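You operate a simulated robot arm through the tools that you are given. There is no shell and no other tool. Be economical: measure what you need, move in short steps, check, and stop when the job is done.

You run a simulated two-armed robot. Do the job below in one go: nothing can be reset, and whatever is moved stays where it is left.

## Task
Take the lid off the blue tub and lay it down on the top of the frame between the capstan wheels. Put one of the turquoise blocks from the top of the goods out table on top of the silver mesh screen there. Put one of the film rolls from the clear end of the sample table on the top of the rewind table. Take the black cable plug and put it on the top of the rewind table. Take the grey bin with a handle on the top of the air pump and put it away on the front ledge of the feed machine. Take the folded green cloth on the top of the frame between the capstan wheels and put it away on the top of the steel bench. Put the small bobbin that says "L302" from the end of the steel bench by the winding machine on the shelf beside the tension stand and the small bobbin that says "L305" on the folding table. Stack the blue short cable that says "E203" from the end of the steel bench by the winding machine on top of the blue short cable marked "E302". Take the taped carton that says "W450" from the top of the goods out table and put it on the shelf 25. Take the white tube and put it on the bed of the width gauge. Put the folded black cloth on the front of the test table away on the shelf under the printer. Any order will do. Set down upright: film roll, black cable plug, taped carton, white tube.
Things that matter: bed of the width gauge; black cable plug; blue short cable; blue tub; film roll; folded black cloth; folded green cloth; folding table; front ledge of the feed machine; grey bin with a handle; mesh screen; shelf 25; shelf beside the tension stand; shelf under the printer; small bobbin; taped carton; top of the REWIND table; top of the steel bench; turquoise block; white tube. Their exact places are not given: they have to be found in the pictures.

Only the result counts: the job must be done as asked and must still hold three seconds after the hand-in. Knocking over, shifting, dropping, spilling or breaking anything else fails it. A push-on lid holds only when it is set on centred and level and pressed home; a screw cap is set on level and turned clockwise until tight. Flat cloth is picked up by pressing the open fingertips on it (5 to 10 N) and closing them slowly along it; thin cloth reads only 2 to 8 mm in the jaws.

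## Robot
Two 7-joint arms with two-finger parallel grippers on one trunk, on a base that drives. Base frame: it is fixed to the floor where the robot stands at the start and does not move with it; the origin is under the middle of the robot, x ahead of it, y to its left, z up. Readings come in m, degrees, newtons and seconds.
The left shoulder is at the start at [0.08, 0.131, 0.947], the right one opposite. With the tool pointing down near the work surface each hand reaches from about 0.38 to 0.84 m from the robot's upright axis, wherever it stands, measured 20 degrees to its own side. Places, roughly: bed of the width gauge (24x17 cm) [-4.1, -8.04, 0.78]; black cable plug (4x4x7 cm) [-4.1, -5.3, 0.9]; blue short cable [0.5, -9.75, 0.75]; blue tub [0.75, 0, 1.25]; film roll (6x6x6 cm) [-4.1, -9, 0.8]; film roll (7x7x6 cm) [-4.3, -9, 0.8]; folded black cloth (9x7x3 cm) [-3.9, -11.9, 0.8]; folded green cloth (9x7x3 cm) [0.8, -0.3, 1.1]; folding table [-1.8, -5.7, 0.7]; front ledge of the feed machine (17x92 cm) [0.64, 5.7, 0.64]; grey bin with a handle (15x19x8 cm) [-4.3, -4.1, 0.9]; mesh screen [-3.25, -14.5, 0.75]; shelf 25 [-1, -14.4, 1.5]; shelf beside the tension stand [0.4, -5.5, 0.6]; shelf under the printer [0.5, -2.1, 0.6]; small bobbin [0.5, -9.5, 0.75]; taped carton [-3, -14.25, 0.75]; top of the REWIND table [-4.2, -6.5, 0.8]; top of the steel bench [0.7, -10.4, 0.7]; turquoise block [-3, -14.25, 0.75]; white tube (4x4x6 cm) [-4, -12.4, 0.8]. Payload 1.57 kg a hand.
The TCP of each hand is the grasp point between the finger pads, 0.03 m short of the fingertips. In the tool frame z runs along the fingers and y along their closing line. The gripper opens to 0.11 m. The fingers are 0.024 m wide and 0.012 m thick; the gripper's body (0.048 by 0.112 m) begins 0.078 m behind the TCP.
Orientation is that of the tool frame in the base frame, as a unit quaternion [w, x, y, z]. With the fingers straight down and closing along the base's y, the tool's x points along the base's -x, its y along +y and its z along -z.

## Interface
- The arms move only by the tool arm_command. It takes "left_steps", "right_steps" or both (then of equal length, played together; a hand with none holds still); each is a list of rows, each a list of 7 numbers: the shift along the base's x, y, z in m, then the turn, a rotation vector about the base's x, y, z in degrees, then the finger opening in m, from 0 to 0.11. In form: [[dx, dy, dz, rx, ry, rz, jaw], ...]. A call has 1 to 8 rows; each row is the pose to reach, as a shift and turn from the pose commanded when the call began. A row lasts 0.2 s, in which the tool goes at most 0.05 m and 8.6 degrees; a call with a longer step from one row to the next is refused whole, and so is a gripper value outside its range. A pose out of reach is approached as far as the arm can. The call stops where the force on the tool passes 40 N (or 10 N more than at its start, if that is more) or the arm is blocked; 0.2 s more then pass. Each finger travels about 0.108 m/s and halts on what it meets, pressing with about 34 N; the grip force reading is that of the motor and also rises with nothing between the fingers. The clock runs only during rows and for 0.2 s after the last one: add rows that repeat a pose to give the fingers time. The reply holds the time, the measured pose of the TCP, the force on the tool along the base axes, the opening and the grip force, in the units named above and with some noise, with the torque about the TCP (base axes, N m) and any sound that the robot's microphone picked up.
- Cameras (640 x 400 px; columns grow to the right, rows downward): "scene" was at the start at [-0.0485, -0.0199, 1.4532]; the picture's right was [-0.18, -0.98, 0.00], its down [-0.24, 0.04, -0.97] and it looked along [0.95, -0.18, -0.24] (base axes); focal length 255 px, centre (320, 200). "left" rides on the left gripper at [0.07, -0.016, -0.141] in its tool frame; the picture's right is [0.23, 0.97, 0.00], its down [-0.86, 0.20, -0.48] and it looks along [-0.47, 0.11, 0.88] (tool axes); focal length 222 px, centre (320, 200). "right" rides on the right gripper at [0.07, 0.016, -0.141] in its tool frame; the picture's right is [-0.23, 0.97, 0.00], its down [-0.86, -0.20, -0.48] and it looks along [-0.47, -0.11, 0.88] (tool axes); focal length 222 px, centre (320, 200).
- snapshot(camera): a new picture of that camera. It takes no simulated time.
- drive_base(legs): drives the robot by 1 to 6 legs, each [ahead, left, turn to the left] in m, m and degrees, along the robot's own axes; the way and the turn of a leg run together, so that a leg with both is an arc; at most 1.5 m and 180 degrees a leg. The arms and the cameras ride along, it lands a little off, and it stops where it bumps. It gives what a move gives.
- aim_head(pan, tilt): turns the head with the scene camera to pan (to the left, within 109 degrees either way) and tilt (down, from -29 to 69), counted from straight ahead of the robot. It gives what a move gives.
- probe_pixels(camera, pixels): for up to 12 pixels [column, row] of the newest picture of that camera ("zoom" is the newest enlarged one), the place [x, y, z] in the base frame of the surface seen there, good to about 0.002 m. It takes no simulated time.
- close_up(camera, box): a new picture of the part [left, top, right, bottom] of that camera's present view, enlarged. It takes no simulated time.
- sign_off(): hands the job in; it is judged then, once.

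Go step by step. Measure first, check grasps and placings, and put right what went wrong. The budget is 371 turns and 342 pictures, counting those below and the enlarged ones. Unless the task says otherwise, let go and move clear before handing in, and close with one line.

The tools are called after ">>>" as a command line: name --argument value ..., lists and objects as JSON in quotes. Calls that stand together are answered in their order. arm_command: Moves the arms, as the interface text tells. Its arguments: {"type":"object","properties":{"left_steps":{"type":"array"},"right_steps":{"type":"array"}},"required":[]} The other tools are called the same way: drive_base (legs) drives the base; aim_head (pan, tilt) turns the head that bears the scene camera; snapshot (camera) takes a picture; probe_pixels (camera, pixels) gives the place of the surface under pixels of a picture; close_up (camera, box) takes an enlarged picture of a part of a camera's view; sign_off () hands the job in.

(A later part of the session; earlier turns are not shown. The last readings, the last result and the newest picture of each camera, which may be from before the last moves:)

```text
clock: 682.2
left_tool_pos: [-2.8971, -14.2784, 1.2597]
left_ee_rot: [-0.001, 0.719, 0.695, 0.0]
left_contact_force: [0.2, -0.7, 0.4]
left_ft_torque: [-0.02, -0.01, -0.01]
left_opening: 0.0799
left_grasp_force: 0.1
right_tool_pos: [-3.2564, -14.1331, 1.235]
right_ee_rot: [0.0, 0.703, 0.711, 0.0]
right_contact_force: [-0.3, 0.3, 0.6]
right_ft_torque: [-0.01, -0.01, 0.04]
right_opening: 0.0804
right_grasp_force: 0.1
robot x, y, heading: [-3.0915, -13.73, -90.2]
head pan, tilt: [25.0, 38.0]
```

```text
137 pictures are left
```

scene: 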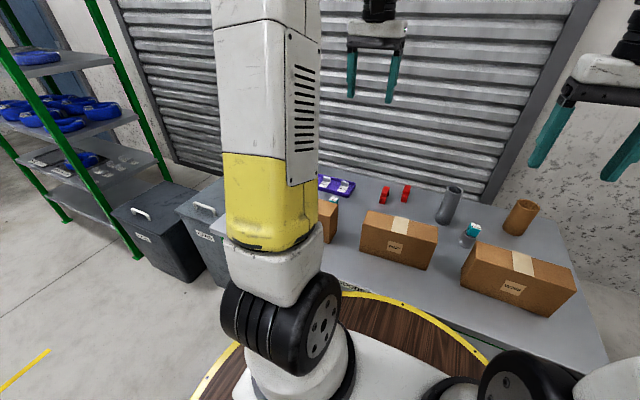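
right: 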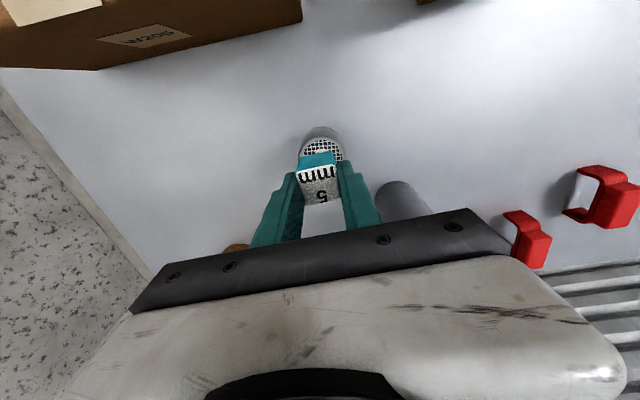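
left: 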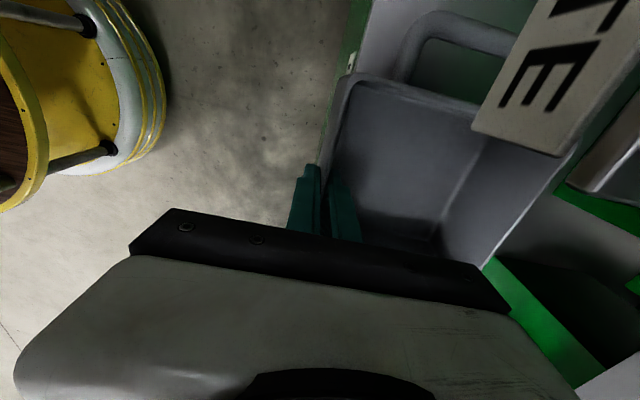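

>>> drive_base --legs '[[-0.06, 0.32, 0]]'

>>> aim_head --pan 0 --tilt 38

>>> snapshot --camera "scene"

```text
clock: 684.3
left_tool_pos: [-2.5806, -14.2226, 1.259]
left_ee_rot: [-0.002, 0.722, 0.692, 0.0]
left_contact_force: [0.2, -0.5, 0.6]
left_ft_torque: [-0.02, 0.02, 0.0]
left_opening: 0.08
left_grasp_force: 0.2
right_tool_pos: [-2.9391, -14.0727, 1.2356]
right_ee_rot: [0.0, 0.705, 0.709, -0.001]
right_contact_force: [-0.8, -0.4, 0.3]
right_ft_torque: [0.04, -0.05, -0.01]
right_opening: 0.0798
right_grasp_force: 0.1
robot x, y, heading: [-2.7691, -13.6696, -90.3]
head pan, tilt: [25.0, 38.0]
```

```text
clock: 685.2
left_tool_pos: [-2.5799, -14.2213, 1.2585]
left_ee_rot: [-0.001, 0.722, 0.692, 0.0]
left_contact_force: [-1.3, -0.8, -0.2]
left_ft_torque: [0.01, 0.0, -0.04]
left_opening: 0.0801
left_grasp_force: 0.0
right_tool_pos: [-2.9381, -14.0735, 1.2349]
right_ee_rot: [0.0, 0.705, 0.709, 0.0]
right_contact_force: [0.7, 0.0, 0.5]
right_ft_torque: [0.0, 0.01, -0.03]
right_opening: 0.0799
right_grasp_force: 0.1
robot x, y, heading: [-2.7688, -13.6726, -90.3]
head pan, tilt: [0.0, 38.0]
```

```text
136 pictures are left
```

scene: 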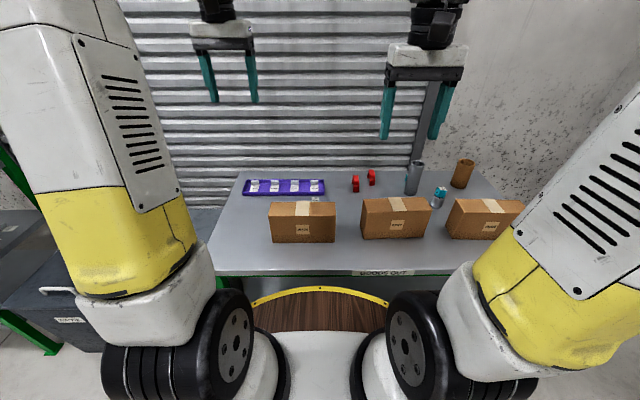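

>>> close_up --camera "scene" --box '[240, 180, 360, 260]'

>>> probe_pixels --camera "zoom" --pixels '[[150, 115], [500, 118], [170, 190], [510, 190], [175, 330], [505, 328], [330, 195], [330, 115], [100, 250], [570, 250], [320, 360], [330, 250]]'

```text
5.00 times, centred on (300, 220) of scene
```

zoom: 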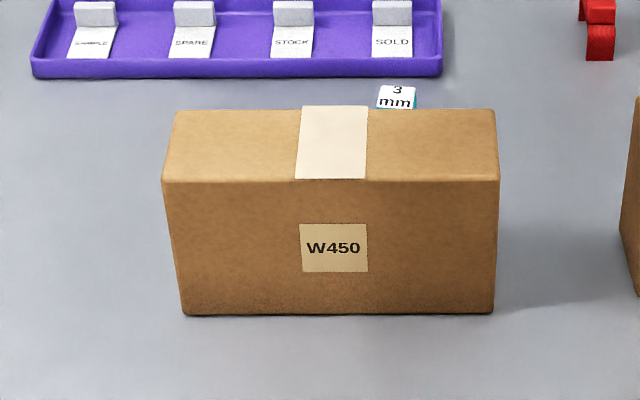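

```text
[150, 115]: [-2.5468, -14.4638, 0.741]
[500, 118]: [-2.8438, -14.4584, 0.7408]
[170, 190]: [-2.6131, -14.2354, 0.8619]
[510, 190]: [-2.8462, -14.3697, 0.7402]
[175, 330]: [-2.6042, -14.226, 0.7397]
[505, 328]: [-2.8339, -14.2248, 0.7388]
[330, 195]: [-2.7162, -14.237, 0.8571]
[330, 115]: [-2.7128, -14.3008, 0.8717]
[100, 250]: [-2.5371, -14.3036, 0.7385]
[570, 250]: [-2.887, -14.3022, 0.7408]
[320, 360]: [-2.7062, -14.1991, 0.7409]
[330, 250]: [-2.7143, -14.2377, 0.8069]
```

W450 spans x ‑2.605…‑2.828, y ‑14.237…‑14.308, z up to 0.871. I'll turn the left hand so it closes along y and hover above its middle.

>>> arm_command --left_steps '[[-0.02, -0.007, -0.02, 0, 0, -8.5, 0.09], [-0.04, -0.014, -0.04, 0, 0, -17, 0.1], [-0.06, -0.021, -0.06, 0, 0, -25.5, 0.1], [-0.08, -0.028, -0.08, 0, 0, -34, 0.1], [-0.1, -0.035, -0.1, 0, 0, -42.5, 0.1], [-0.12, -0.042, -0.12, 0, 0, -51, 0.1], [-0.137, -0.051, -0.14, 0, 0, -59.5, 0.1], [-0.137, -0.051, -0.16, 0, 0, -68, 0.1]]'

>>> arm_command --left_steps '[[0, 0, -0.04, 0, 0, -8, 0.1], [0, 0, -0.08, 0, 0, -16, 0.1], [0, 0, -0.11, 0, 0, -19.6, 0.1]]'

>>> snapshot --camera "left"

>>> snapshot --camera "scene"

```text
clock: 687.0
left_tool_pos: [-2.7182, -14.271, 1.0982]
left_ee_rot: [-0.001, 0.986, 0.169, 0.001]
left_contact_force: [0.7, 0.4, 0.6]
left_ft_torque: [-0.01, 0.03, 0.01]
left_opening: 0.1001
left_grasp_force: 0.1
right_tool_pos: [-2.9392, -14.0739, 1.2348]
right_ee_rot: [-0.001, 0.705, 0.709, 0.0]
right_contact_force: [-0.7, 0.1, 0.8]
right_ft_torque: [0.01, -0.03, 0.0]
right_opening: 0.0802
right_grasp_force: 0.0
robot x, y, heading: [-2.7698, -13.6745, -90.4]
head pan, tilt: [0.0, 38.0]
```

```text
clock: 687.8
left_tool_pos: [-2.7163, -14.2695, 0.987]
left_ee_rot: [-0.001, 1.0, 0.0, 0.0]
left_contact_force: [-0.1, 0.0, 0.6]
left_ft_torque: [-0.02, -0.01, 0.02]
left_opening: 0.0998
left_grasp_force: 0.0
right_tool_pos: [-2.938, -14.0723, 1.2356]
right_ee_rot: [-0.001, 0.705, 0.709, 0.0]
right_contact_force: [-0.5, 1.0, 0.5]
right_ft_torque: [-0.06, -0.03, 0.02]
right_opening: 0.0798
right_grasp_force: 0.0
robot x, y, heading: [-2.7718, -13.6702, -90.2]
head pan, tilt: [0.0, 38.0]
```

```text
134 pictures are left
```

left: 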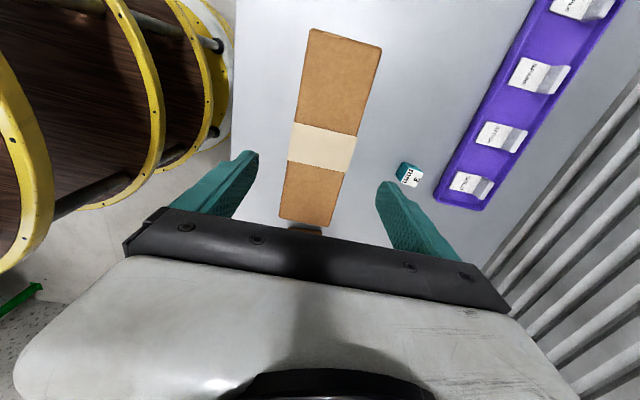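

```text
133 pictures are left
```

scene: 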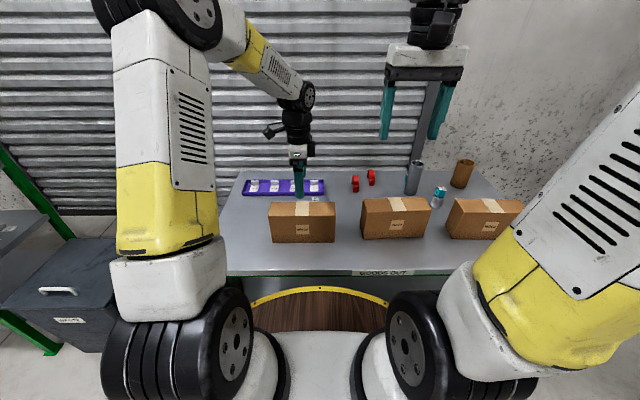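

>>> probe_pixels --camera "left" --pixels '[[405, 175], [412, 185], [330, 100], [300, 120], [368, 110], [310, 35], [378, 50], [283, 215], [330, 222], [398, 170]]'

```text
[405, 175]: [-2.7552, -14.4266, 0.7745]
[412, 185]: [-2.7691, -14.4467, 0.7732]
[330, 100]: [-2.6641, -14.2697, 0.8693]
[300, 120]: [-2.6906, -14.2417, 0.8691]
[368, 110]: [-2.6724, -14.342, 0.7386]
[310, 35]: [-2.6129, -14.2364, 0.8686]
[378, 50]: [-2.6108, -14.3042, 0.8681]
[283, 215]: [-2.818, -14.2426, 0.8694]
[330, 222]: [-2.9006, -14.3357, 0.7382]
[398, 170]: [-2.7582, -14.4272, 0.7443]
```

>>> arm_command --left_steps '[[0, -0.002, -0.04, 0, 0, 0, 0.1], [0, -0.002, -0.08, 0, 0, 0, 0.1], [0, -0.002, -0.12, 0, 0, 0, 0.1], [0, -0.002, -0.137, 0, 0, 0, 0.1], [0, -0.002, -0.137, 0, 0, 0, 0.08], [0, -0.002, -0.137, 0, 0, 0, 0.06], [0, -0.002, -0.137, 0, 0, 0, 0.05], [0, -0.002, -0.137, 0, 0, 0, 0.05]]'

>>> arm_command --left_steps '[[0, 0, 0.02, 0, 0, 0, 0.05], [0, 0, 0.05, 0, 0, 0, 0.05], [0, 0, 0.09, 0, 0, 0, 0.05]]'

>>> snapshot --camera "scene"

```text
clock: 689.6
left_tool_pos: [-2.7158, -14.2727, 0.8503]
left_ee_rot: [-0.002, 1.0, -0.001, 0.001]
left_contact_force: [0.8, -0.2, -0.6]
left_ft_torque: [-0.02, -0.08, 0.07]
left_opening: 0.0737
left_grasp_force: 34.3
right_tool_pos: [-2.9396, -14.0733, 1.2344]
right_ee_rot: [0.0, 0.705, 0.709, 0.0]
right_contact_force: [-0.3, -0.7, 0.2]
right_ft_torque: [0.01, 0.0, 0.0]
right_opening: 0.0799
right_grasp_force: 0.1
robot x, y, heading: [-2.7742, -13.6729, -90.4]
head pan, tilt: [0.0, 38.0]
```

```text
clock: 690.4
left_tool_pos: [-2.7155, -14.2758, 0.9399]
left_ee_rot: [-0.002, 1.0, 0.0, 0.001]
left_contact_force: [-0.3, 0.3, -6.1]
left_ft_torque: [0.02, -0.04, 0.01]
left_opening: 0.0739
left_grasp_force: 33.6
right_tool_pos: [-2.9385, -14.0737, 1.2343]
right_ee_rot: [-0.001, 0.705, 0.709, 0.0]
right_contact_force: [0.4, 0.1, -0.6]
right_ft_torque: [0.02, 0.01, 0.02]
right_opening: 0.08
right_grasp_force: 0.1
robot x, y, heading: [-2.7662, -13.6739, -90.1]
head pan, tilt: [0.0, 38.0]
```

```text
132 pictures are left
```

scene: 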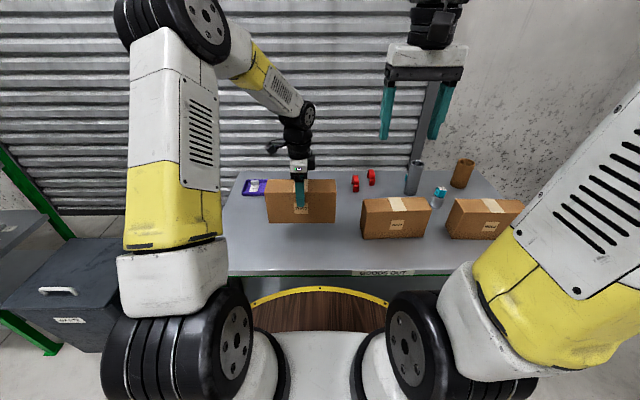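

W450 is lifted (about 6 N). I'll turn it 90° in the air and move over the free spot.

>>> arm_command --left_steps '[[0.005, 0.0, 0.03, 0, 0, 8, 0.05], [0.01, 0.002, 0.06, 0, 0, 16, 0.05], [0.02, 0.004, 0.06, 0, 0, 24, 0.05], [0.03, 0.008, 0.06, 0, 0, 32, 0.05], [0.04, 0.012, 0.06, 0, 0, 40, 0.05], [0.05, 0.015, 0.06, 0, 0, 48, 0.05], [0.055, 0.018, 0.06, 0, 0, 56, 0.05], [0.055, 0.02, 0.06, 0, 0, 64, 0.05]]'

>>> arm_command --left_steps '[[0, 0, 0, 0, 0, 8, 0.05], [0, 0, 0, 0, 0, 16, 0.05], [0, 0, -0.02, 0, 0, 24, 0.05], [0, 0, -0.06, 0, 0, 26, 0.05], [0, 0, -0.1, 0, 0, 26, 0.05], [0, 0, -0.135, 0, 0, 26, 0.05], [0, 0, -0.145, 0, 0, 26, 0.05]]'

>>> close_up --camera "scene" --box '[200, 140, 380, 290]'

```text
clock: 692.2
left_tool_pos: [-2.6619, -14.2544, 1.001]
left_ee_rot: [-0.001, 0.847, 0.531, 0.0]
left_contact_force: [0.4, 0.1, -6.0]
left_ft_torque: [0.01, 0.02, 0.04]
left_opening: 0.0737
left_grasp_force: 34.0
right_tool_pos: [-2.9384, -14.0739, 1.235]
right_ee_rot: [0.001, 0.706, 0.709, 0.0]
right_contact_force: [-0.5, 1.0, 0.1]
right_ft_torque: [-0.01, 0.02, 0.0]
right_opening: 0.0802
right_grasp_force: 0.0
robot x, y, heading: [-2.769, -13.6691, -90.3]
head pan, tilt: [0.0, 38.0]
```

```text
clock: 693.8
left_tool_pos: [-2.6611, -14.2558, 0.8554]
left_ee_rot: [-0.002, 0.707, 0.707, 0.0]
left_contact_force: [0.6, -0.4, -6.0]
left_ft_torque: [0.02, -0.02, 0.01]
left_opening: 0.0738
left_grasp_force: 33.3
right_tool_pos: [-2.9399, -14.0734, 1.2355]
right_ee_rot: [-0.001, 0.706, 0.709, 0.001]
right_contact_force: [-0.9, 0.3, 0.0]
right_ft_torque: [0.0, 0.0, -0.02]
right_opening: 0.08
right_grasp_force: 0.1
robot x, y, heading: [-2.7678, -13.6709, -90.4]
head pan, tilt: [0.0, 38.0]
```

```text
2.67 times, centred on (290, 215) of scene
```

zoom: 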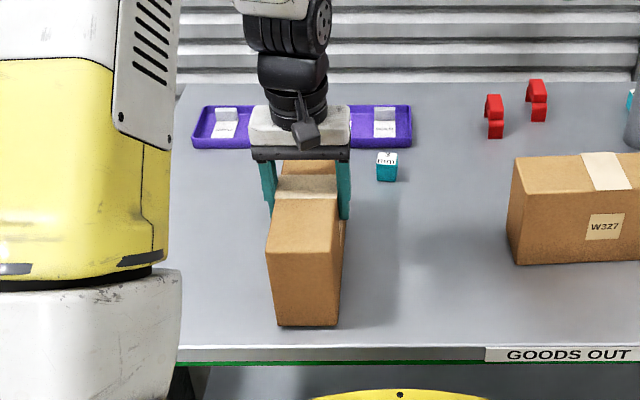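

Rotated well, with its near end toward me. I'll lower it to contact and release.

>>> arm_command --left_steps '[[0, 0, -0.003, 0, 0, 0, 0.05], [0, 0, -0.006, 0, 0, 0, 0.05], [0, 0, -0.007, 0, 0, 0, 0.05]]'

```text
clock: 694.6
left_tool_pos: [-2.6605, -14.2553, 0.8505]
left_ee_rot: [-0.001, 0.707, 0.707, 0.001]
left_contact_force: [1.4, -1.1, 5.3]
left_ft_torque: [1.09, -0.51, -0.11]
left_opening: 0.0738
left_grasp_force: 34.0
right_tool_pos: [-2.9391, -14.0741, 1.2357]
right_ee_rot: [0.0, 0.705, 0.709, 0.0]
right_contact_force: [0.0, -0.4, 0.5]
right_ft_torque: [0.04, -0.01, -0.02]
right_opening: 0.0799
right_grasp_force: 0.1
robot x, y, heading: [-2.7724, -13.6722, -90.4]
head pan, tilt: [0.0, 38.0]
```

>>> arm_command --left_steps '[[0, 0, 0, 0, 0, 0, 0.075], [0, 0, 0, 0, 0, 0, 0.095], [0, 0, 0.0, 0, 0, 0, 0.1], [0, 0, 0.04, 0, 0, 0, 0.1], [0, 0, 0.085, 0, 0, 0, 0.1], [0, 0, 0.13, 0, 0, 0, 0.1], [0, 0.03, 0.16, 0, 0, 0, 0.1]]'

>>> drive_base --legs '[[-0.22, 0, 0.4]]'

>>> arm_command --left_steps '[[0, 0.0, 0, -8.1, 0, 0, 0.1], [0, 0.0, 0, -16.2, 0, 0, 0.1], [0, 0.0, 0, -24.4, 0, 0, 0.1], [0, 0.0, 0, -32.5, 0, 0, 0.1], [0, 0.0, 0, -40.6, 0, 0, 0.1], [0, 0.0, 0, -48.7, 0, 0, 0.1], [0, 0.0, 0, -56.9, 0, 0, 0.1], [0, 0.0, 0, -65, 0, 0, 0.1]]'

>>> snapshot --camera "scene"

>>> snapshot --camera "left"

```text
clock: 696.2
left_tool_pos: [-2.6602, -14.2243, 1.0101]
left_ee_rot: [-0.002, 0.707, 0.707, 0.001]
left_contact_force: [-0.1, -0.4, 0.1]
left_ft_torque: [0.01, -0.01, -0.01]
left_opening: 0.0999
left_grasp_force: 0.1
right_tool_pos: [-2.9394, -14.0738, 1.2356]
right_ee_rot: [0.0, 0.705, 0.709, 0.0]
right_contact_force: [0.7, 0.4, -0.4]
right_ft_torque: [0.04, -0.02, 0.03]
right_opening: 0.08
right_grasp_force: 0.1
robot x, y, heading: [-2.7706, -13.6762, -90.3]
head pan, tilt: [0.0, 38.0]
```

```text
clock: 697.9
left_tool_pos: [-2.6578, -13.9964, 1.0103]
left_ee_rot: [-0.001, 0.705, 0.709, 0.001]
left_contact_force: [-0.3, -1.1, 0.2]
left_ft_torque: [0.0, 0.03, -0.01]
left_opening: 0.0999
left_grasp_force: 0.1
right_tool_pos: [-2.9368, -13.8476, 1.2363]
right_ee_rot: [0.0, 0.703, 0.711, 0.0]
right_contact_force: [0.6, -0.6, -0.7]
right_ft_torque: [-0.02, 0.01, -0.04]
right_opening: 0.0799
right_grasp_force: 0.0
robot x, y, heading: [-2.7689, -13.4438, -90.1]
head pan, tilt: [0.0, 38.0]
```

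```text
clock: 699.7
left_tool_pos: [-2.6623, -14.03, 1.0157]
left_ee_rot: [0.379, 0.595, 0.598, -0.381]
left_contact_force: [-0.5, -0.5, -0.2]
left_ft_torque: [-0.04, 0.03, -0.02]
left_opening: 0.1
left_grasp_force: 0.0
left hand out of reach, approached as far as the arm can: row 7, 8
right_tool_pos: [-2.9358, -13.8467, 1.2358]
right_ee_rot: [0.0, 0.703, 0.711, 0.0]
right_contact_force: [-0.5, -0.3, 0.1]
right_ft_torque: [-0.05, 0.02, 0.0]
right_opening: 0.08
right_grasp_force: 0.1
robot x, y, heading: [-2.7721, -13.4421, -90.0]
head pan, tilt: [0.0, 38.0]
```

```text
130 pictures are left
```

scene: 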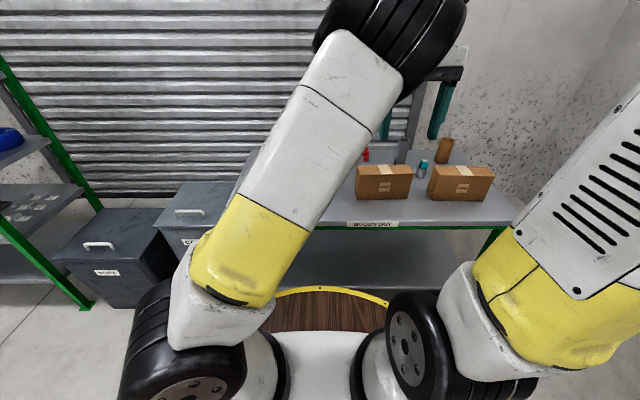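

```text
129 pictures are left
```

left: 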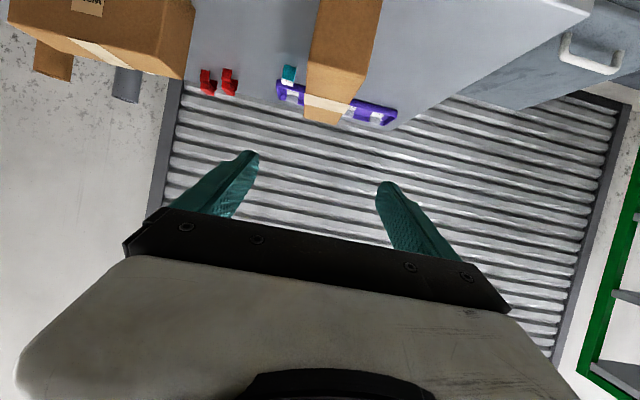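

>>> arm_command --left_steps '[[0.001, -0.02, -0.04, 0, 0, 0, 0.1], [0.001, -0.04, -0.085, 0, 0, 0, 0.1], [0.001, -0.058, -0.125, 0, 0, 0, 0.1]]'

>>> snapshot --camera "left"

>>> snapshot --camera "scene"

```text
clock: 700.5
left_tool_pos: [-2.6626, -14.09, 0.8882]
left_ee_rot: [0.378, 0.595, 0.599, -0.38]
left_contact_force: [-0.3, -0.4, -0.9]
left_ft_torque: [0.01, 0.02, 0.01]
left_opening: 0.1
left_grasp_force: 0.1
right_tool_pos: [-2.9358, -13.846, 1.2366]
right_ee_rot: [0.0, 0.704, 0.71, 0.001]
right_contact_force: [1.0, 0.1, 0.3]
right_ft_torque: [-0.09, 0.02, 0.0]
right_opening: 0.08
right_grasp_force: 0.1
robot x, y, heading: [-2.7655, -13.4453, -90.1]
head pan, tilt: [0.0, 38.0]
```

```text
128 pictures are left
```

left: 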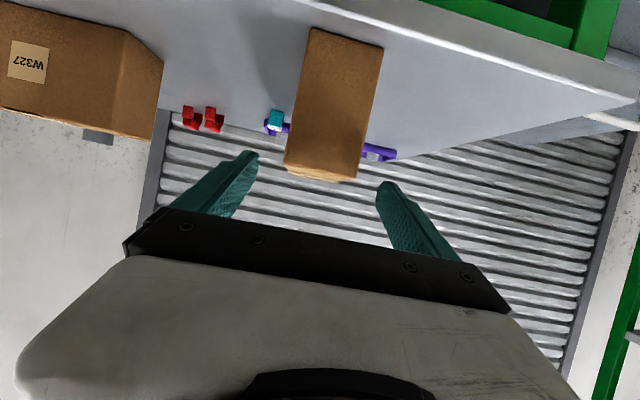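

```text
127 pictures are left
```

scene: 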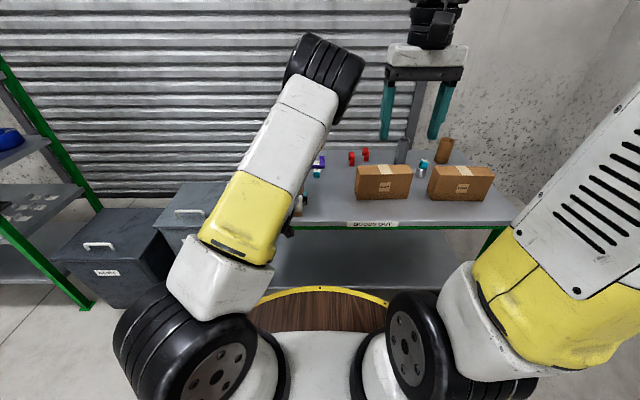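

>>> probe_pixels --camera "left" --pixels '[[330, 100], [308, 40], [378, 55], [288, 160], [352, 172], [322, 168]]'

```text
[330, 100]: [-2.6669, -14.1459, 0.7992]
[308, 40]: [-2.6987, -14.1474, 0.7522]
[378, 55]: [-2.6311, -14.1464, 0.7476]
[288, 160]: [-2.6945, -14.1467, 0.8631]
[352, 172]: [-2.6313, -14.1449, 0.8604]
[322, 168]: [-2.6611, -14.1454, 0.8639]
```

>>> arm_command --left_steps '[[-0.001, -0.036, -0.017, 0, 0, 0, 0.1], [-0.001, -0.072, -0.035, 0, 0, 0, 0.1], [-0.001, -0.108, -0.052, 0, 0, 0, 0.1], [-0.001, -0.108, -0.052, 0, 0, 0, 0.08], [-0.001, -0.108, -0.052, 0, 0, 0, 0.06], [-0.001, -0.108, -0.052, 0, 0, 0, 0.05], [-0.001, -0.108, -0.052, 0, 0, 0, 0.05]]'

>>> snapshot --camera "left"

```text
clock: 702.1
left_tool_pos: [-2.6637, -14.1972, 0.8363]
left_ee_rot: [0.378, 0.596, 0.597, -0.381]
left_contact_force: [1.2, 0.1, 0.3]
left_ft_torque: [-0.41, -0.25, 0.23]
left_opening: 0.074
left_grasp_force: 34.0
right_tool_pos: [-2.9359, -13.847, 1.2359]
right_ee_rot: [0.0, 0.703, 0.711, 0.001]
right_contact_force: [0.3, 0.0, 1.0]
right_ft_torque: [0.01, -0.01, -0.04]
right_opening: 0.0799
right_grasp_force: 0.1
robot x, y, heading: [-2.7716, -13.4458, -90.0]
head pan, tilt: [0.0, 38.0]
```

```text
126 pictures are left
```

left: 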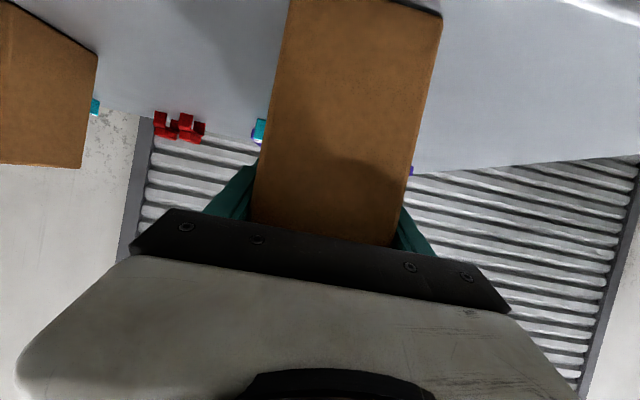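

>>> arm_command --left_steps '[[0, 0, 0.02, 0, 0, 0, 0.05], [0, 0, 0.04, 0, 0, 0, 0.05], [0, 0.0, 0.07, 0, 0, 0, 0.05], [0, 0.0, 0.1, 0, 0, 0, 0.05]]'

>>> snapshot --camera "left"

>>> snapshot --camera "scene"

```text
clock: 703.1
left_tool_pos: [-2.6624, -14.1965, 0.936]
left_ee_rot: [0.378, 0.595, 0.599, -0.379]
left_contact_force: [-0.1, 0.0, -6.0]
left_ft_torque: [0.35, 0.02, -0.05]
left_opening: 0.0738
left_grasp_force: 34.2
right_tool_pos: [-2.936, -13.8458, 1.2356]
right_ee_rot: [0.0, 0.703, 0.711, -0.001]
right_contact_force: [1.2, -0.4, -0.1]
right_ft_torque: [-0.02, 0.01, -0.03]
right_opening: 0.0802
right_grasp_force: 0.1
robot x, y, heading: [-2.7672, -13.4454, -89.9]
head pan, tilt: [0.0, 38.0]
```

```text
125 pictures are left
```

left: 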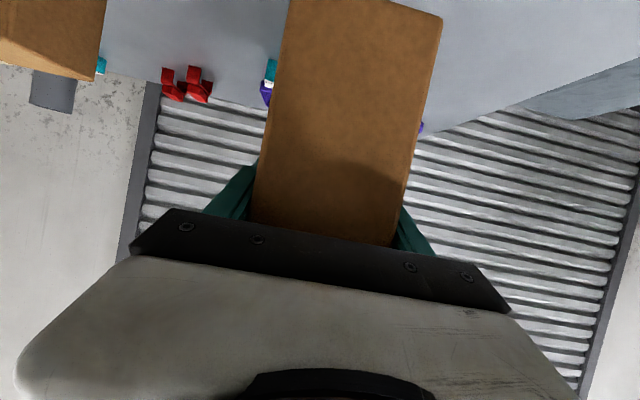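

```text
124 pictures are left
```

scene: 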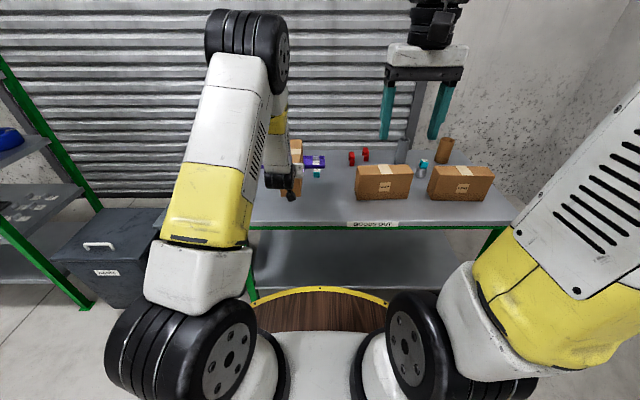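

The grip holds (0.35 N·m). I'll raise the carton, back away, and look toward the rack.

>>> arm_command --left_steps '[[0, 0.01, 0.04, 0, 0, 0, 0.05], [0, 0.02, 0.08, 0, 0, 0, 0.05], [0, 0.03, 0.12, 0, 0, 0, 0.05], [0, 0.04, 0.16, 0, 0, 0, 0.05], [0, 0.05, 0.2, 0, 0, 0, 0.05], [0, 0.05, 0.24, 0, 0, 0, 0.05]]'

>>> drive_base --legs '[[-0.3, 0, 0]]'

>>> aim_head --pan 65 --tilt 20

>>> snapshot --camera "scene"

```text
clock: 704.5
left_tool_pos: [-2.6622, -14.1467, 1.1776]
left_ee_rot: [0.378, 0.596, 0.597, -0.381]
left_contact_force: [0.6, 0.6, -7.2]
left_ft_torque: [0.35, 0.0, 0.03]
left_opening: 0.074
left_grasp_force: 33.9
right_tool_pos: [-2.9362, -13.8476, 1.2352]
right_ee_rot: [-0.001, 0.704, 0.711, 0.0]
right_contact_force: [-0.5, -0.9, 0.1]
right_ft_torque: [0.0, 0.04, 0.03]
right_opening: 0.0799
right_grasp_force: 0.1
robot x, y, heading: [-2.77, -13.4465, -90.0]
head pan, tilt: [0.0, 38.0]
```

```text
clock: 706.6
left_tool_pos: [-2.6606, -13.8476, 1.1771]
left_ee_rot: [0.378, 0.595, 0.599, -0.379]
left_contact_force: [0.1, -0.2, -6.1]
left_ft_torque: [0.37, 0.0, -0.02]
left_opening: 0.0739
left_grasp_force: 33.6
right_tool_pos: [-2.9353, -13.5485, 1.2353]
right_ee_rot: [-0.001, 0.703, 0.711, 0.0]
right_contact_force: [0.0, 0.9, -0.5]
right_ft_torque: [-0.01, -0.03, 0.01]
right_opening: 0.0802
right_grasp_force: 0.1
robot x, y, heading: [-2.7698, -13.1487, -89.7]
head pan, tilt: [0.0, 38.0]
```

```text
clock: 707.9
left_tool_pos: [-2.6604, -13.8482, 1.1779]
left_ee_rot: [0.378, 0.595, 0.598, -0.381]
left_contact_force: [0.4, 0.1, -7.1]
left_ft_torque: [0.35, -0.01, 0.0]
left_opening: 0.0739
left_grasp_force: 34.3
right_tool_pos: [-2.9343, -13.5494, 1.2358]
right_ee_rot: [0.001, 0.703, 0.711, 0.0]
right_contact_force: [0.4, -0.3, 0.8]
right_ft_torque: [-0.03, -0.02, 0.01]
right_opening: 0.08
right_grasp_force: 0.0
robot x, y, heading: [-2.7663, -13.1459, -89.9]
head pan, tilt: [65.0, 20.0]
```

```text
123 pictures are left
```

scene: 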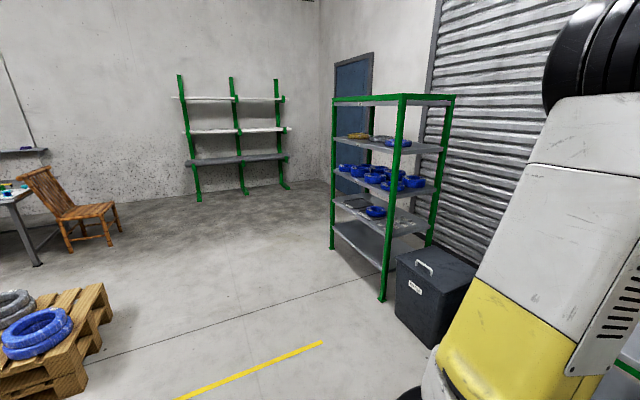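

>>> probe_pixels --camera "scene" --pixels '[[105, 300], [85, 385], [100, 345], [320, 343], [385, 300], [370, 102], [335, 100], [405, 100], [450, 98]]'

>>> close_up --camera "scene" --box '[320, 80, 470, 260]'

```text
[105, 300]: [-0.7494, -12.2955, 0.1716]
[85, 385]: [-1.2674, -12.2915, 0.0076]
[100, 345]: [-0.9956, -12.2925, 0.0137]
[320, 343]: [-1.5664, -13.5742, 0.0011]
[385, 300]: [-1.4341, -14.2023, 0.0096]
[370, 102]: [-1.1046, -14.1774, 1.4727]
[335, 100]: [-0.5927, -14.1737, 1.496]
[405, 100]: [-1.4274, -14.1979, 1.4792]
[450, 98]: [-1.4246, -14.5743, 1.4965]
```

```text
2.22 times, centred on (395, 170) of scene
```

zoom: 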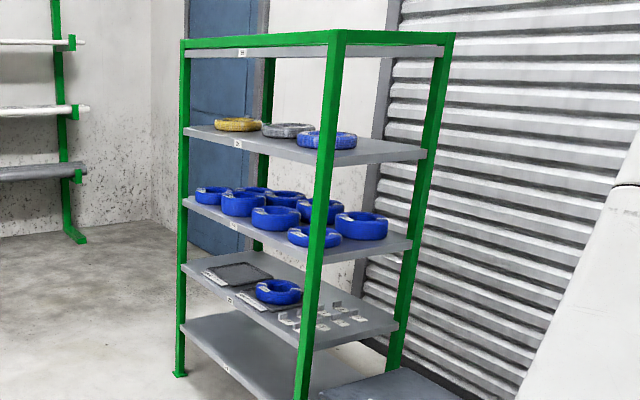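

>>> drive_base --legs '[[0, 1.4, 0], [0, 0.2, 0]]'

>>> aim_head --pan 0 --tilt 5

>>> snapshot --camera "scene"

```text
clock: 716.1
left_tool_pos: [-1.0843, -13.8604, 1.1775]
left_ee_rot: [0.375, 0.599, 0.595, -0.382]
left_contact_force: [0.8, -0.2, -5.6]
left_ft_torque: [0.36, -0.02, 0.04]
left_opening: 0.074
left_grasp_force: 33.9
right_tool_pos: [-1.3519, -13.5566, 1.2355]
right_ee_rot: [0.0, 0.708, 0.706, 0.0]
right_contact_force: [-1.3, -0.8, -0.5]
right_ft_torque: [0.02, -0.03, -0.01]
right_opening: 0.0799
right_grasp_force: 0.0
robot x, y, heading: [-1.1815, -13.1581, -91.0]
head pan, tilt: [65.0, 20.0]
```

```text
clock: 717.4
left_tool_pos: [-1.0826, -13.8601, 1.1776]
left_ee_rot: [0.376, 0.599, 0.594, -0.383]
left_contact_force: [-0.5, 0.0, -6.0]
left_ft_torque: [0.36, -0.01, 0.02]
left_opening: 0.0738
left_grasp_force: 34.2
right_tool_pos: [-1.3528, -13.5567, 1.2345]
right_ee_rot: [0.0, 0.708, 0.706, 0.0]
right_contact_force: [0.1, -0.3, -0.7]
right_ft_torque: [0.02, 0.03, 0.02]
right_opening: 0.0801
right_grasp_force: 0.1
robot x, y, heading: [-1.1823, -13.1571, -90.7]
head pan, tilt: [0.0, 5.0]
```

```text
121 pictures are left
```

scene: 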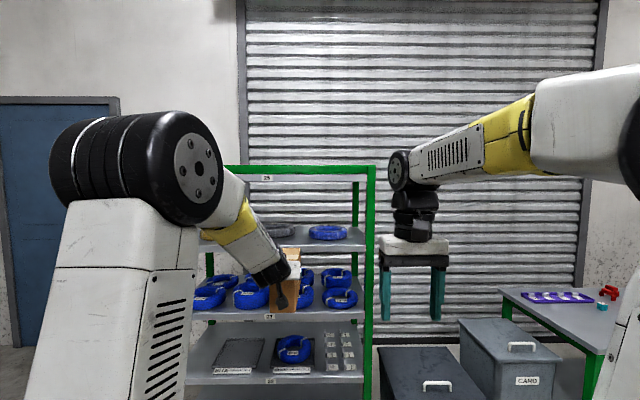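

>>> close_up --camera "scene" --box '[200, 155, 390, 255]'

>>> probe_pixels --camera "scene" --pixels '[[267, 177], [300, 170], [300, 178], [240, 170], [370, 172], [352, 186], [310, 165], [356, 170]]'

```text
3.37 times, centred on (295, 205) of scene
```

zoom: 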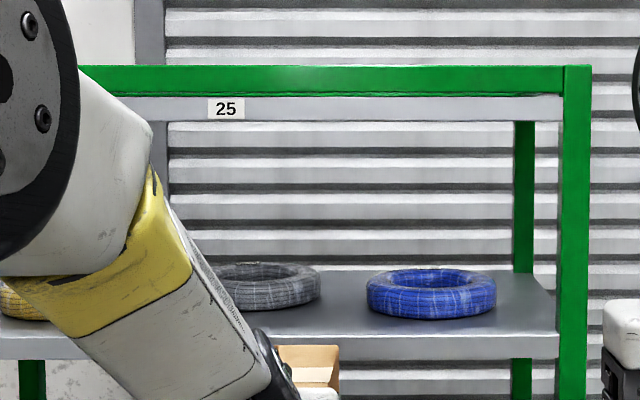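

```text
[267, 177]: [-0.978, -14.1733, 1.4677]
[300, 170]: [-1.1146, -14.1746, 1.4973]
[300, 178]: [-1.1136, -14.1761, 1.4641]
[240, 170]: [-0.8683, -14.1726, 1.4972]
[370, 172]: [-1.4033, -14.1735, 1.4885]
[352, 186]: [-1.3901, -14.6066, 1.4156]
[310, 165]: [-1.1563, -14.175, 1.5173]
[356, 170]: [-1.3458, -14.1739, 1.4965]
```

Shelf 25 is the top plate, with a rail lip up to 1.52 m. With the present tilted grip the arm can't lift high enough, so I'll put the carton back on the goods table and regrip it with the tool level.

>>> drive_base --legs '[[0, -1.4, 1.0], [0, -0.2, 0], [0.25, 0, 0]]'

>>> aim_head --pan 0 --tilt 38

>>> snapshot --camera "scene"

```text
clock: 727.1
left_tool_pos: [-2.6561, -14.122, 1.1765]
left_ee_rot: [0.382, 0.588, 0.605, -0.376]
left_contact_force: [1.0, 0.6, -6.1]
left_ft_torque: [0.35, 0.0, 0.0]
left_opening: 0.0738
left_grasp_force: 33.8
right_tool_pos: [-2.9369, -13.8302, 1.2352]
right_ee_rot: [0.0, 0.694, 0.72, 0.0]
right_contact_force: [0.1, 0.5, 0.4]
right_ft_torque: [0.0, -0.04, -0.01]
right_opening: 0.0799
right_grasp_force: 0.0
robot x, y, heading: [-2.7798, -13.4219, -88.5]
head pan, tilt: [0.0, 5.0]
```

```text
clock: 728.0
left_tool_pos: [-2.656, -14.1235, 1.1765]
left_ee_rot: [0.383, 0.588, 0.606, -0.375]
left_contact_force: [0.4, -0.4, -6.3]
left_ft_torque: [0.32, 0.0, 0.0]
left_opening: 0.0736
left_grasp_force: 34.3
right_tool_pos: [-2.9367, -13.8316, 1.2372]
right_ee_rot: [0.0, 0.694, 0.72, 0.0]
right_contact_force: [-0.1, 0.9, 1.1]
right_ft_torque: [-0.01, 0.0, -0.03]
right_opening: 0.0803
right_grasp_force: 0.0
robot x, y, heading: [-2.7826, -13.422, -88.9]
head pan, tilt: [0.0, 38.0]
```

```text
119 pictures are left
```

scene: 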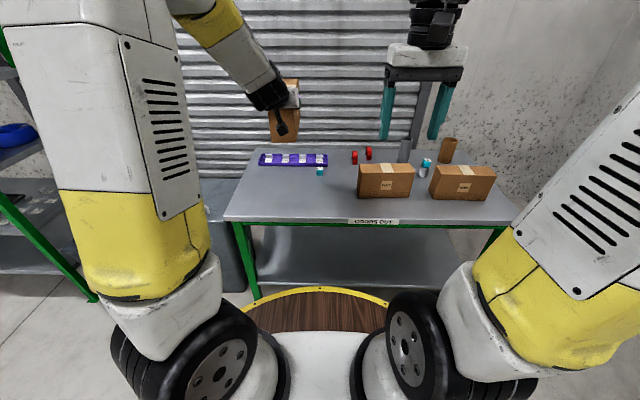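

>>> drive_base --legs '[[0, 0, -1.3]]'

>>> arm_command --left_steps '[[0, -0.01, -0.045, 0, 0, 0, 0.05], [0, -0.02, -0.09, 0, 0, 0, 0.05], [0, -0.03, -0.135, 0, 0, 0, 0.05], [0, -0.04, -0.18, 0, 0, 0, 0.05], [0, -0.05, -0.225, 0, 0, 0, 0.05], [0, -0.055, -0.27, 0, 0, 0, 0.05], [0, -0.055, -0.31, 0, 0, 0, 0.05], [0, -0.055, -0.332, 0, 0, 0, 0.05]]'

>>> snapshot --camera "left"

```text
clock: 728.8
left_tool_pos: [-2.672, -14.1261, 1.1774]
left_ee_rot: [0.378, 0.595, 0.599, -0.379]
left_contact_force: [-0.6, 0.1, -5.4]
left_ft_torque: [0.35, -0.03, 0.0]
left_opening: 0.0739
left_grasp_force: 33.7
right_tool_pos: [-2.9464, -13.8276, 1.234]
right_ee_rot: [0.0, 0.703, 0.711, 0.001]
right_contact_force: [0.3, -0.2, 0.1]
right_ft_torque: [-0.01, -0.02, 0.04]
right_opening: 0.0797
right_grasp_force: 0.0
robot x, y, heading: [-2.7803, -13.424, -90.1]
head pan, tilt: [0.0, 38.0]
```

```text
clock: 730.6
left_tool_pos: [-2.6719, -14.1798, 0.8456]
left_ee_rot: [0.379, 0.595, 0.599, -0.379]
left_contact_force: [-0.4, 0.0, -5.1]
left_ft_torque: [0.34, -0.05, 0.0]
left_opening: 0.0737
left_grasp_force: 33.9
right_tool_pos: [-2.9467, -13.8268, 1.2355]
right_ee_rot: [0.001, 0.702, 0.712, 0.0]
right_contact_force: [1.2, 0.7, 0.3]
right_ft_torque: [-0.04, -0.02, 0.02]
right_opening: 0.0799
right_grasp_force: 0.0
robot x, y, heading: [-2.7832, -13.4227, -89.9]
head pan, tilt: [0.0, 38.0]
```

```text
118 pictures are left
```

left: 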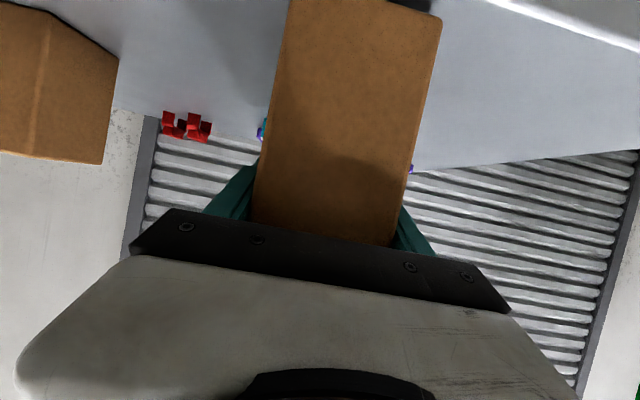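

>>> arm_command --left_steps '[[0, 0, -0.004, 0, 0, 0, 0.05], [0, 0, -0.008, 0, 0, 0, 0.05], [0, 0, -0.011, 0, 0, 0, 0.05], [0, 0, -0.011, 0, 0, 0, 0.05]]'

```text
clock: 731.6
left_tool_pos: [-2.6708, -14.1807, 0.8367]
left_ee_rot: [0.381, 0.593, 0.598, -0.382]
left_contact_force: [0.7, 6.3, 18.3]
left_ft_torque: [0.93, -0.92, 0.3]
left_opening: 0.0741
left_grasp_force: 34.0
right_tool_pos: [-2.9462, -13.826, 1.2352]
right_ee_rot: [0.0, 0.702, 0.712, 0.001]
right_contact_force: [0.6, -1.0, -0.8]
right_ft_torque: [0.0, 0.02, -0.02]
right_opening: 0.0799
right_grasp_force: 0.1
robot x, y, heading: [-2.7853, -13.4259, -89.9]
head pan, tilt: [0.0, 38.0]
```

>>> arm_command --left_steps '[[0, 0, 0.001, 0, 0, 0, 0.08], [0, 0, 0.001, 0, 0, 0, 0.1], [0, 0, 0.001, 0, 0, 0, 0.1], [0, 0.035, 0.017, 0, 0, 0, 0.1], [0, 0.07, 0.034, 0, 0, 0, 0.1], [0, 0.109, 0.051, 0, 0, 0, 0.1]]'

>>> arm_command --left_steps '[[0, 0, -0.01, -7.5, 0, 0, 0.1], [0, 0, -0.03, -15, 0, 0, 0.1], [0, 0, -0.05, -22.5, 0, 0, 0.1], [0, 0, -0.065, -30, 0, 0, 0.1]]'

>>> snapshot --camera "left"

>>> snapshot --camera "scene"

```text
clock: 733.0
left_tool_pos: [-2.6722, -14.0732, 0.885]
left_ee_rot: [0.378, 0.595, 0.599, -0.38]
left_contact_force: [-0.1, -0.4, -0.2]
left_ft_torque: [0.02, 0.01, -0.01]
left_opening: 0.1001
left_grasp_force: 0.0
right_tool_pos: [-2.9468, -13.8273, 1.236]
right_ee_rot: [-0.001, 0.703, 0.711, 0.0]
right_contact_force: [1.2, -1.6, -0.1]
right_ft_torque: [0.03, 0.02, 0.01]
right_opening: 0.0799
right_grasp_force: 0.0
robot x, y, heading: [-2.7796, -13.4233, -89.8]
head pan, tilt: [0.0, 38.0]
```

```text
clock: 734.0
left_tool_pos: [-2.6727, -14.073, 0.8215]
left_ee_rot: [-0.52, -0.476, -0.48, 0.522]
left_contact_force: [-0.5, 0.5, -0.2]
left_ft_torque: [0.01, 0.0, 0.0]
left_opening: 0.0998
left_grasp_force: 0.0
right_tool_pos: [-2.9457, -13.8275, 1.2349]
right_ee_rot: [0.0, 0.702, 0.712, 0.0]
right_contact_force: [0.0, 0.1, 1.0]
right_ft_torque: [-0.02, -0.01, -0.05]
right_opening: 0.0802
right_grasp_force: 0.1
robot x, y, heading: [-2.7822, -13.4244, -89.9]
head pan, tilt: [0.0, 38.0]
```

```text
117 pictures are left
```

left: 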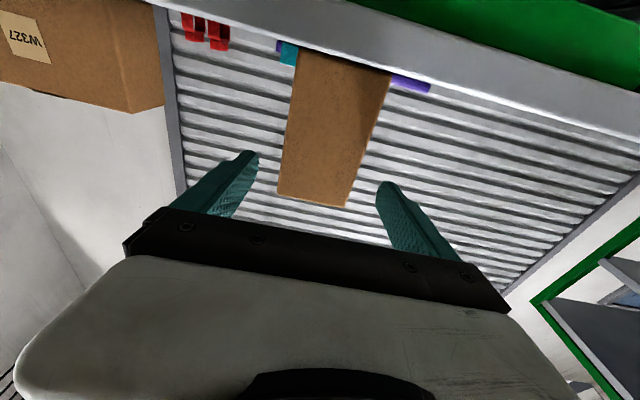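

```text
116 pictures are left
```

scene: 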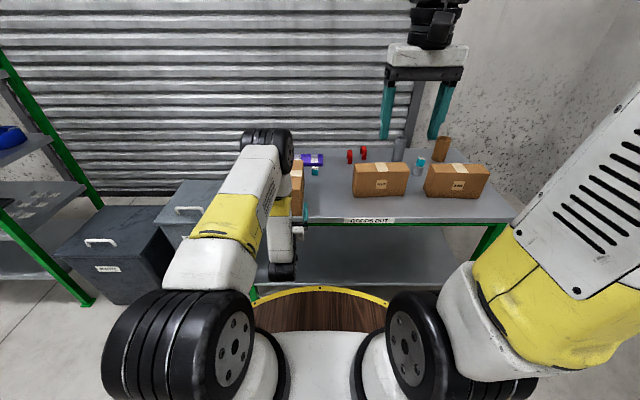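

>>> probe_pixels --camera "left" --pixels '[[330, 120], [303, 60], [384, 80], [280, 185], [345, 200], [300, 30]]'

```text
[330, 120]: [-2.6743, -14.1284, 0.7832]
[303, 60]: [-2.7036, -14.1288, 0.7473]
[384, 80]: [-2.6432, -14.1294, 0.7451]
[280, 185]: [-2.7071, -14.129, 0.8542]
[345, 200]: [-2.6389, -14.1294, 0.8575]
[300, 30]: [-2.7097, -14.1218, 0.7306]
```

>>> arm_command --left_steps '[[-0.001, -0.035, -0.006, 0, 0, 0, 0.1], [-0.001, -0.075, -0.003, 0, 0, 0, 0.1], [-0.001, -0.114, 0.0, 0, 0, 0, 0.1], [-0.001, -0.114, 0, 0, 0, 0, 0.08], [-0.001, -0.114, 0, 0, 0, 0, 0.06], [-0.001, -0.114, 0, 0, 0, 0, 0.05], [-0.001, -0.114, 0, 0, 0, 0, 0.05]]'

>>> arm_command --left_steps '[[0, 0, 0.02, 0, 0, 0, 0.05], [0, 0, 0.05, 0, 0, 0, 0.05], [0, 0.0, 0.09, 0, 0, 0, 0.05], [0, 0.0, 0.13, 0, 0, 0, 0.05]]'

>>> snapshot --camera "scene"

>>> snapshot --camera "left"

```text
clock: 735.6
left_tool_pos: [-2.6729, -14.1876, 0.8205]
left_ee_rot: [-0.519, -0.478, -0.48, 0.522]
left_contact_force: [0.2, -2.1, 0.8]
left_ft_torque: [0.33, -0.25, -0.1]
left_opening: 0.074
left_grasp_force: 34.1
right_tool_pos: [-2.9454, -13.8258, 1.2342]
right_ee_rot: [0.0, 0.703, 0.712, 0.0]
right_contact_force: [0.6, -0.3, -1.0]
right_ft_torque: [0.02, -0.02, 0.0]
right_opening: 0.0797
right_grasp_force: 0.1
robot x, y, heading: [-2.7837, -13.4285, -90.1]
head pan, tilt: [0.0, 38.0]
```

```text
clock: 736.6
left_tool_pos: [-2.6736, -14.1868, 0.9517]
left_ee_rot: [-0.519, -0.477, -0.481, 0.522]
left_contact_force: [1.5, -0.4, -5.0]
left_ft_torque: [0.29, 0.01, 0.02]
left_opening: 0.0739
left_grasp_force: 33.8
right_tool_pos: [-2.9465, -13.8277, 1.2344]
right_ee_rot: [0.0, 0.703, 0.712, 0.0]
right_contact_force: [-0.3, 0.0, -0.1]
right_ft_torque: [0.04, -0.01, 0.02]
right_opening: 0.08
right_grasp_force: 0.0
robot x, y, heading: [-2.7805, -13.4281, -90.1]
head pan, tilt: [0.0, 38.0]
```

```text
115 pictures are left
```

scene: 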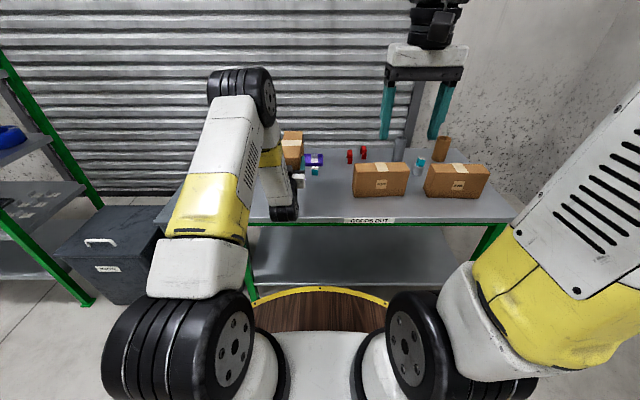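

```text
114 pictures are left
```

left: 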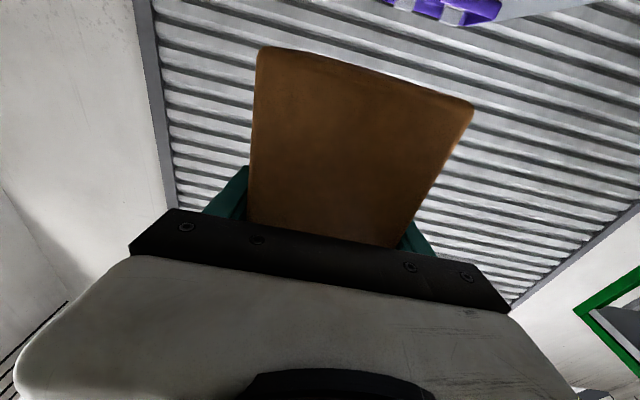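

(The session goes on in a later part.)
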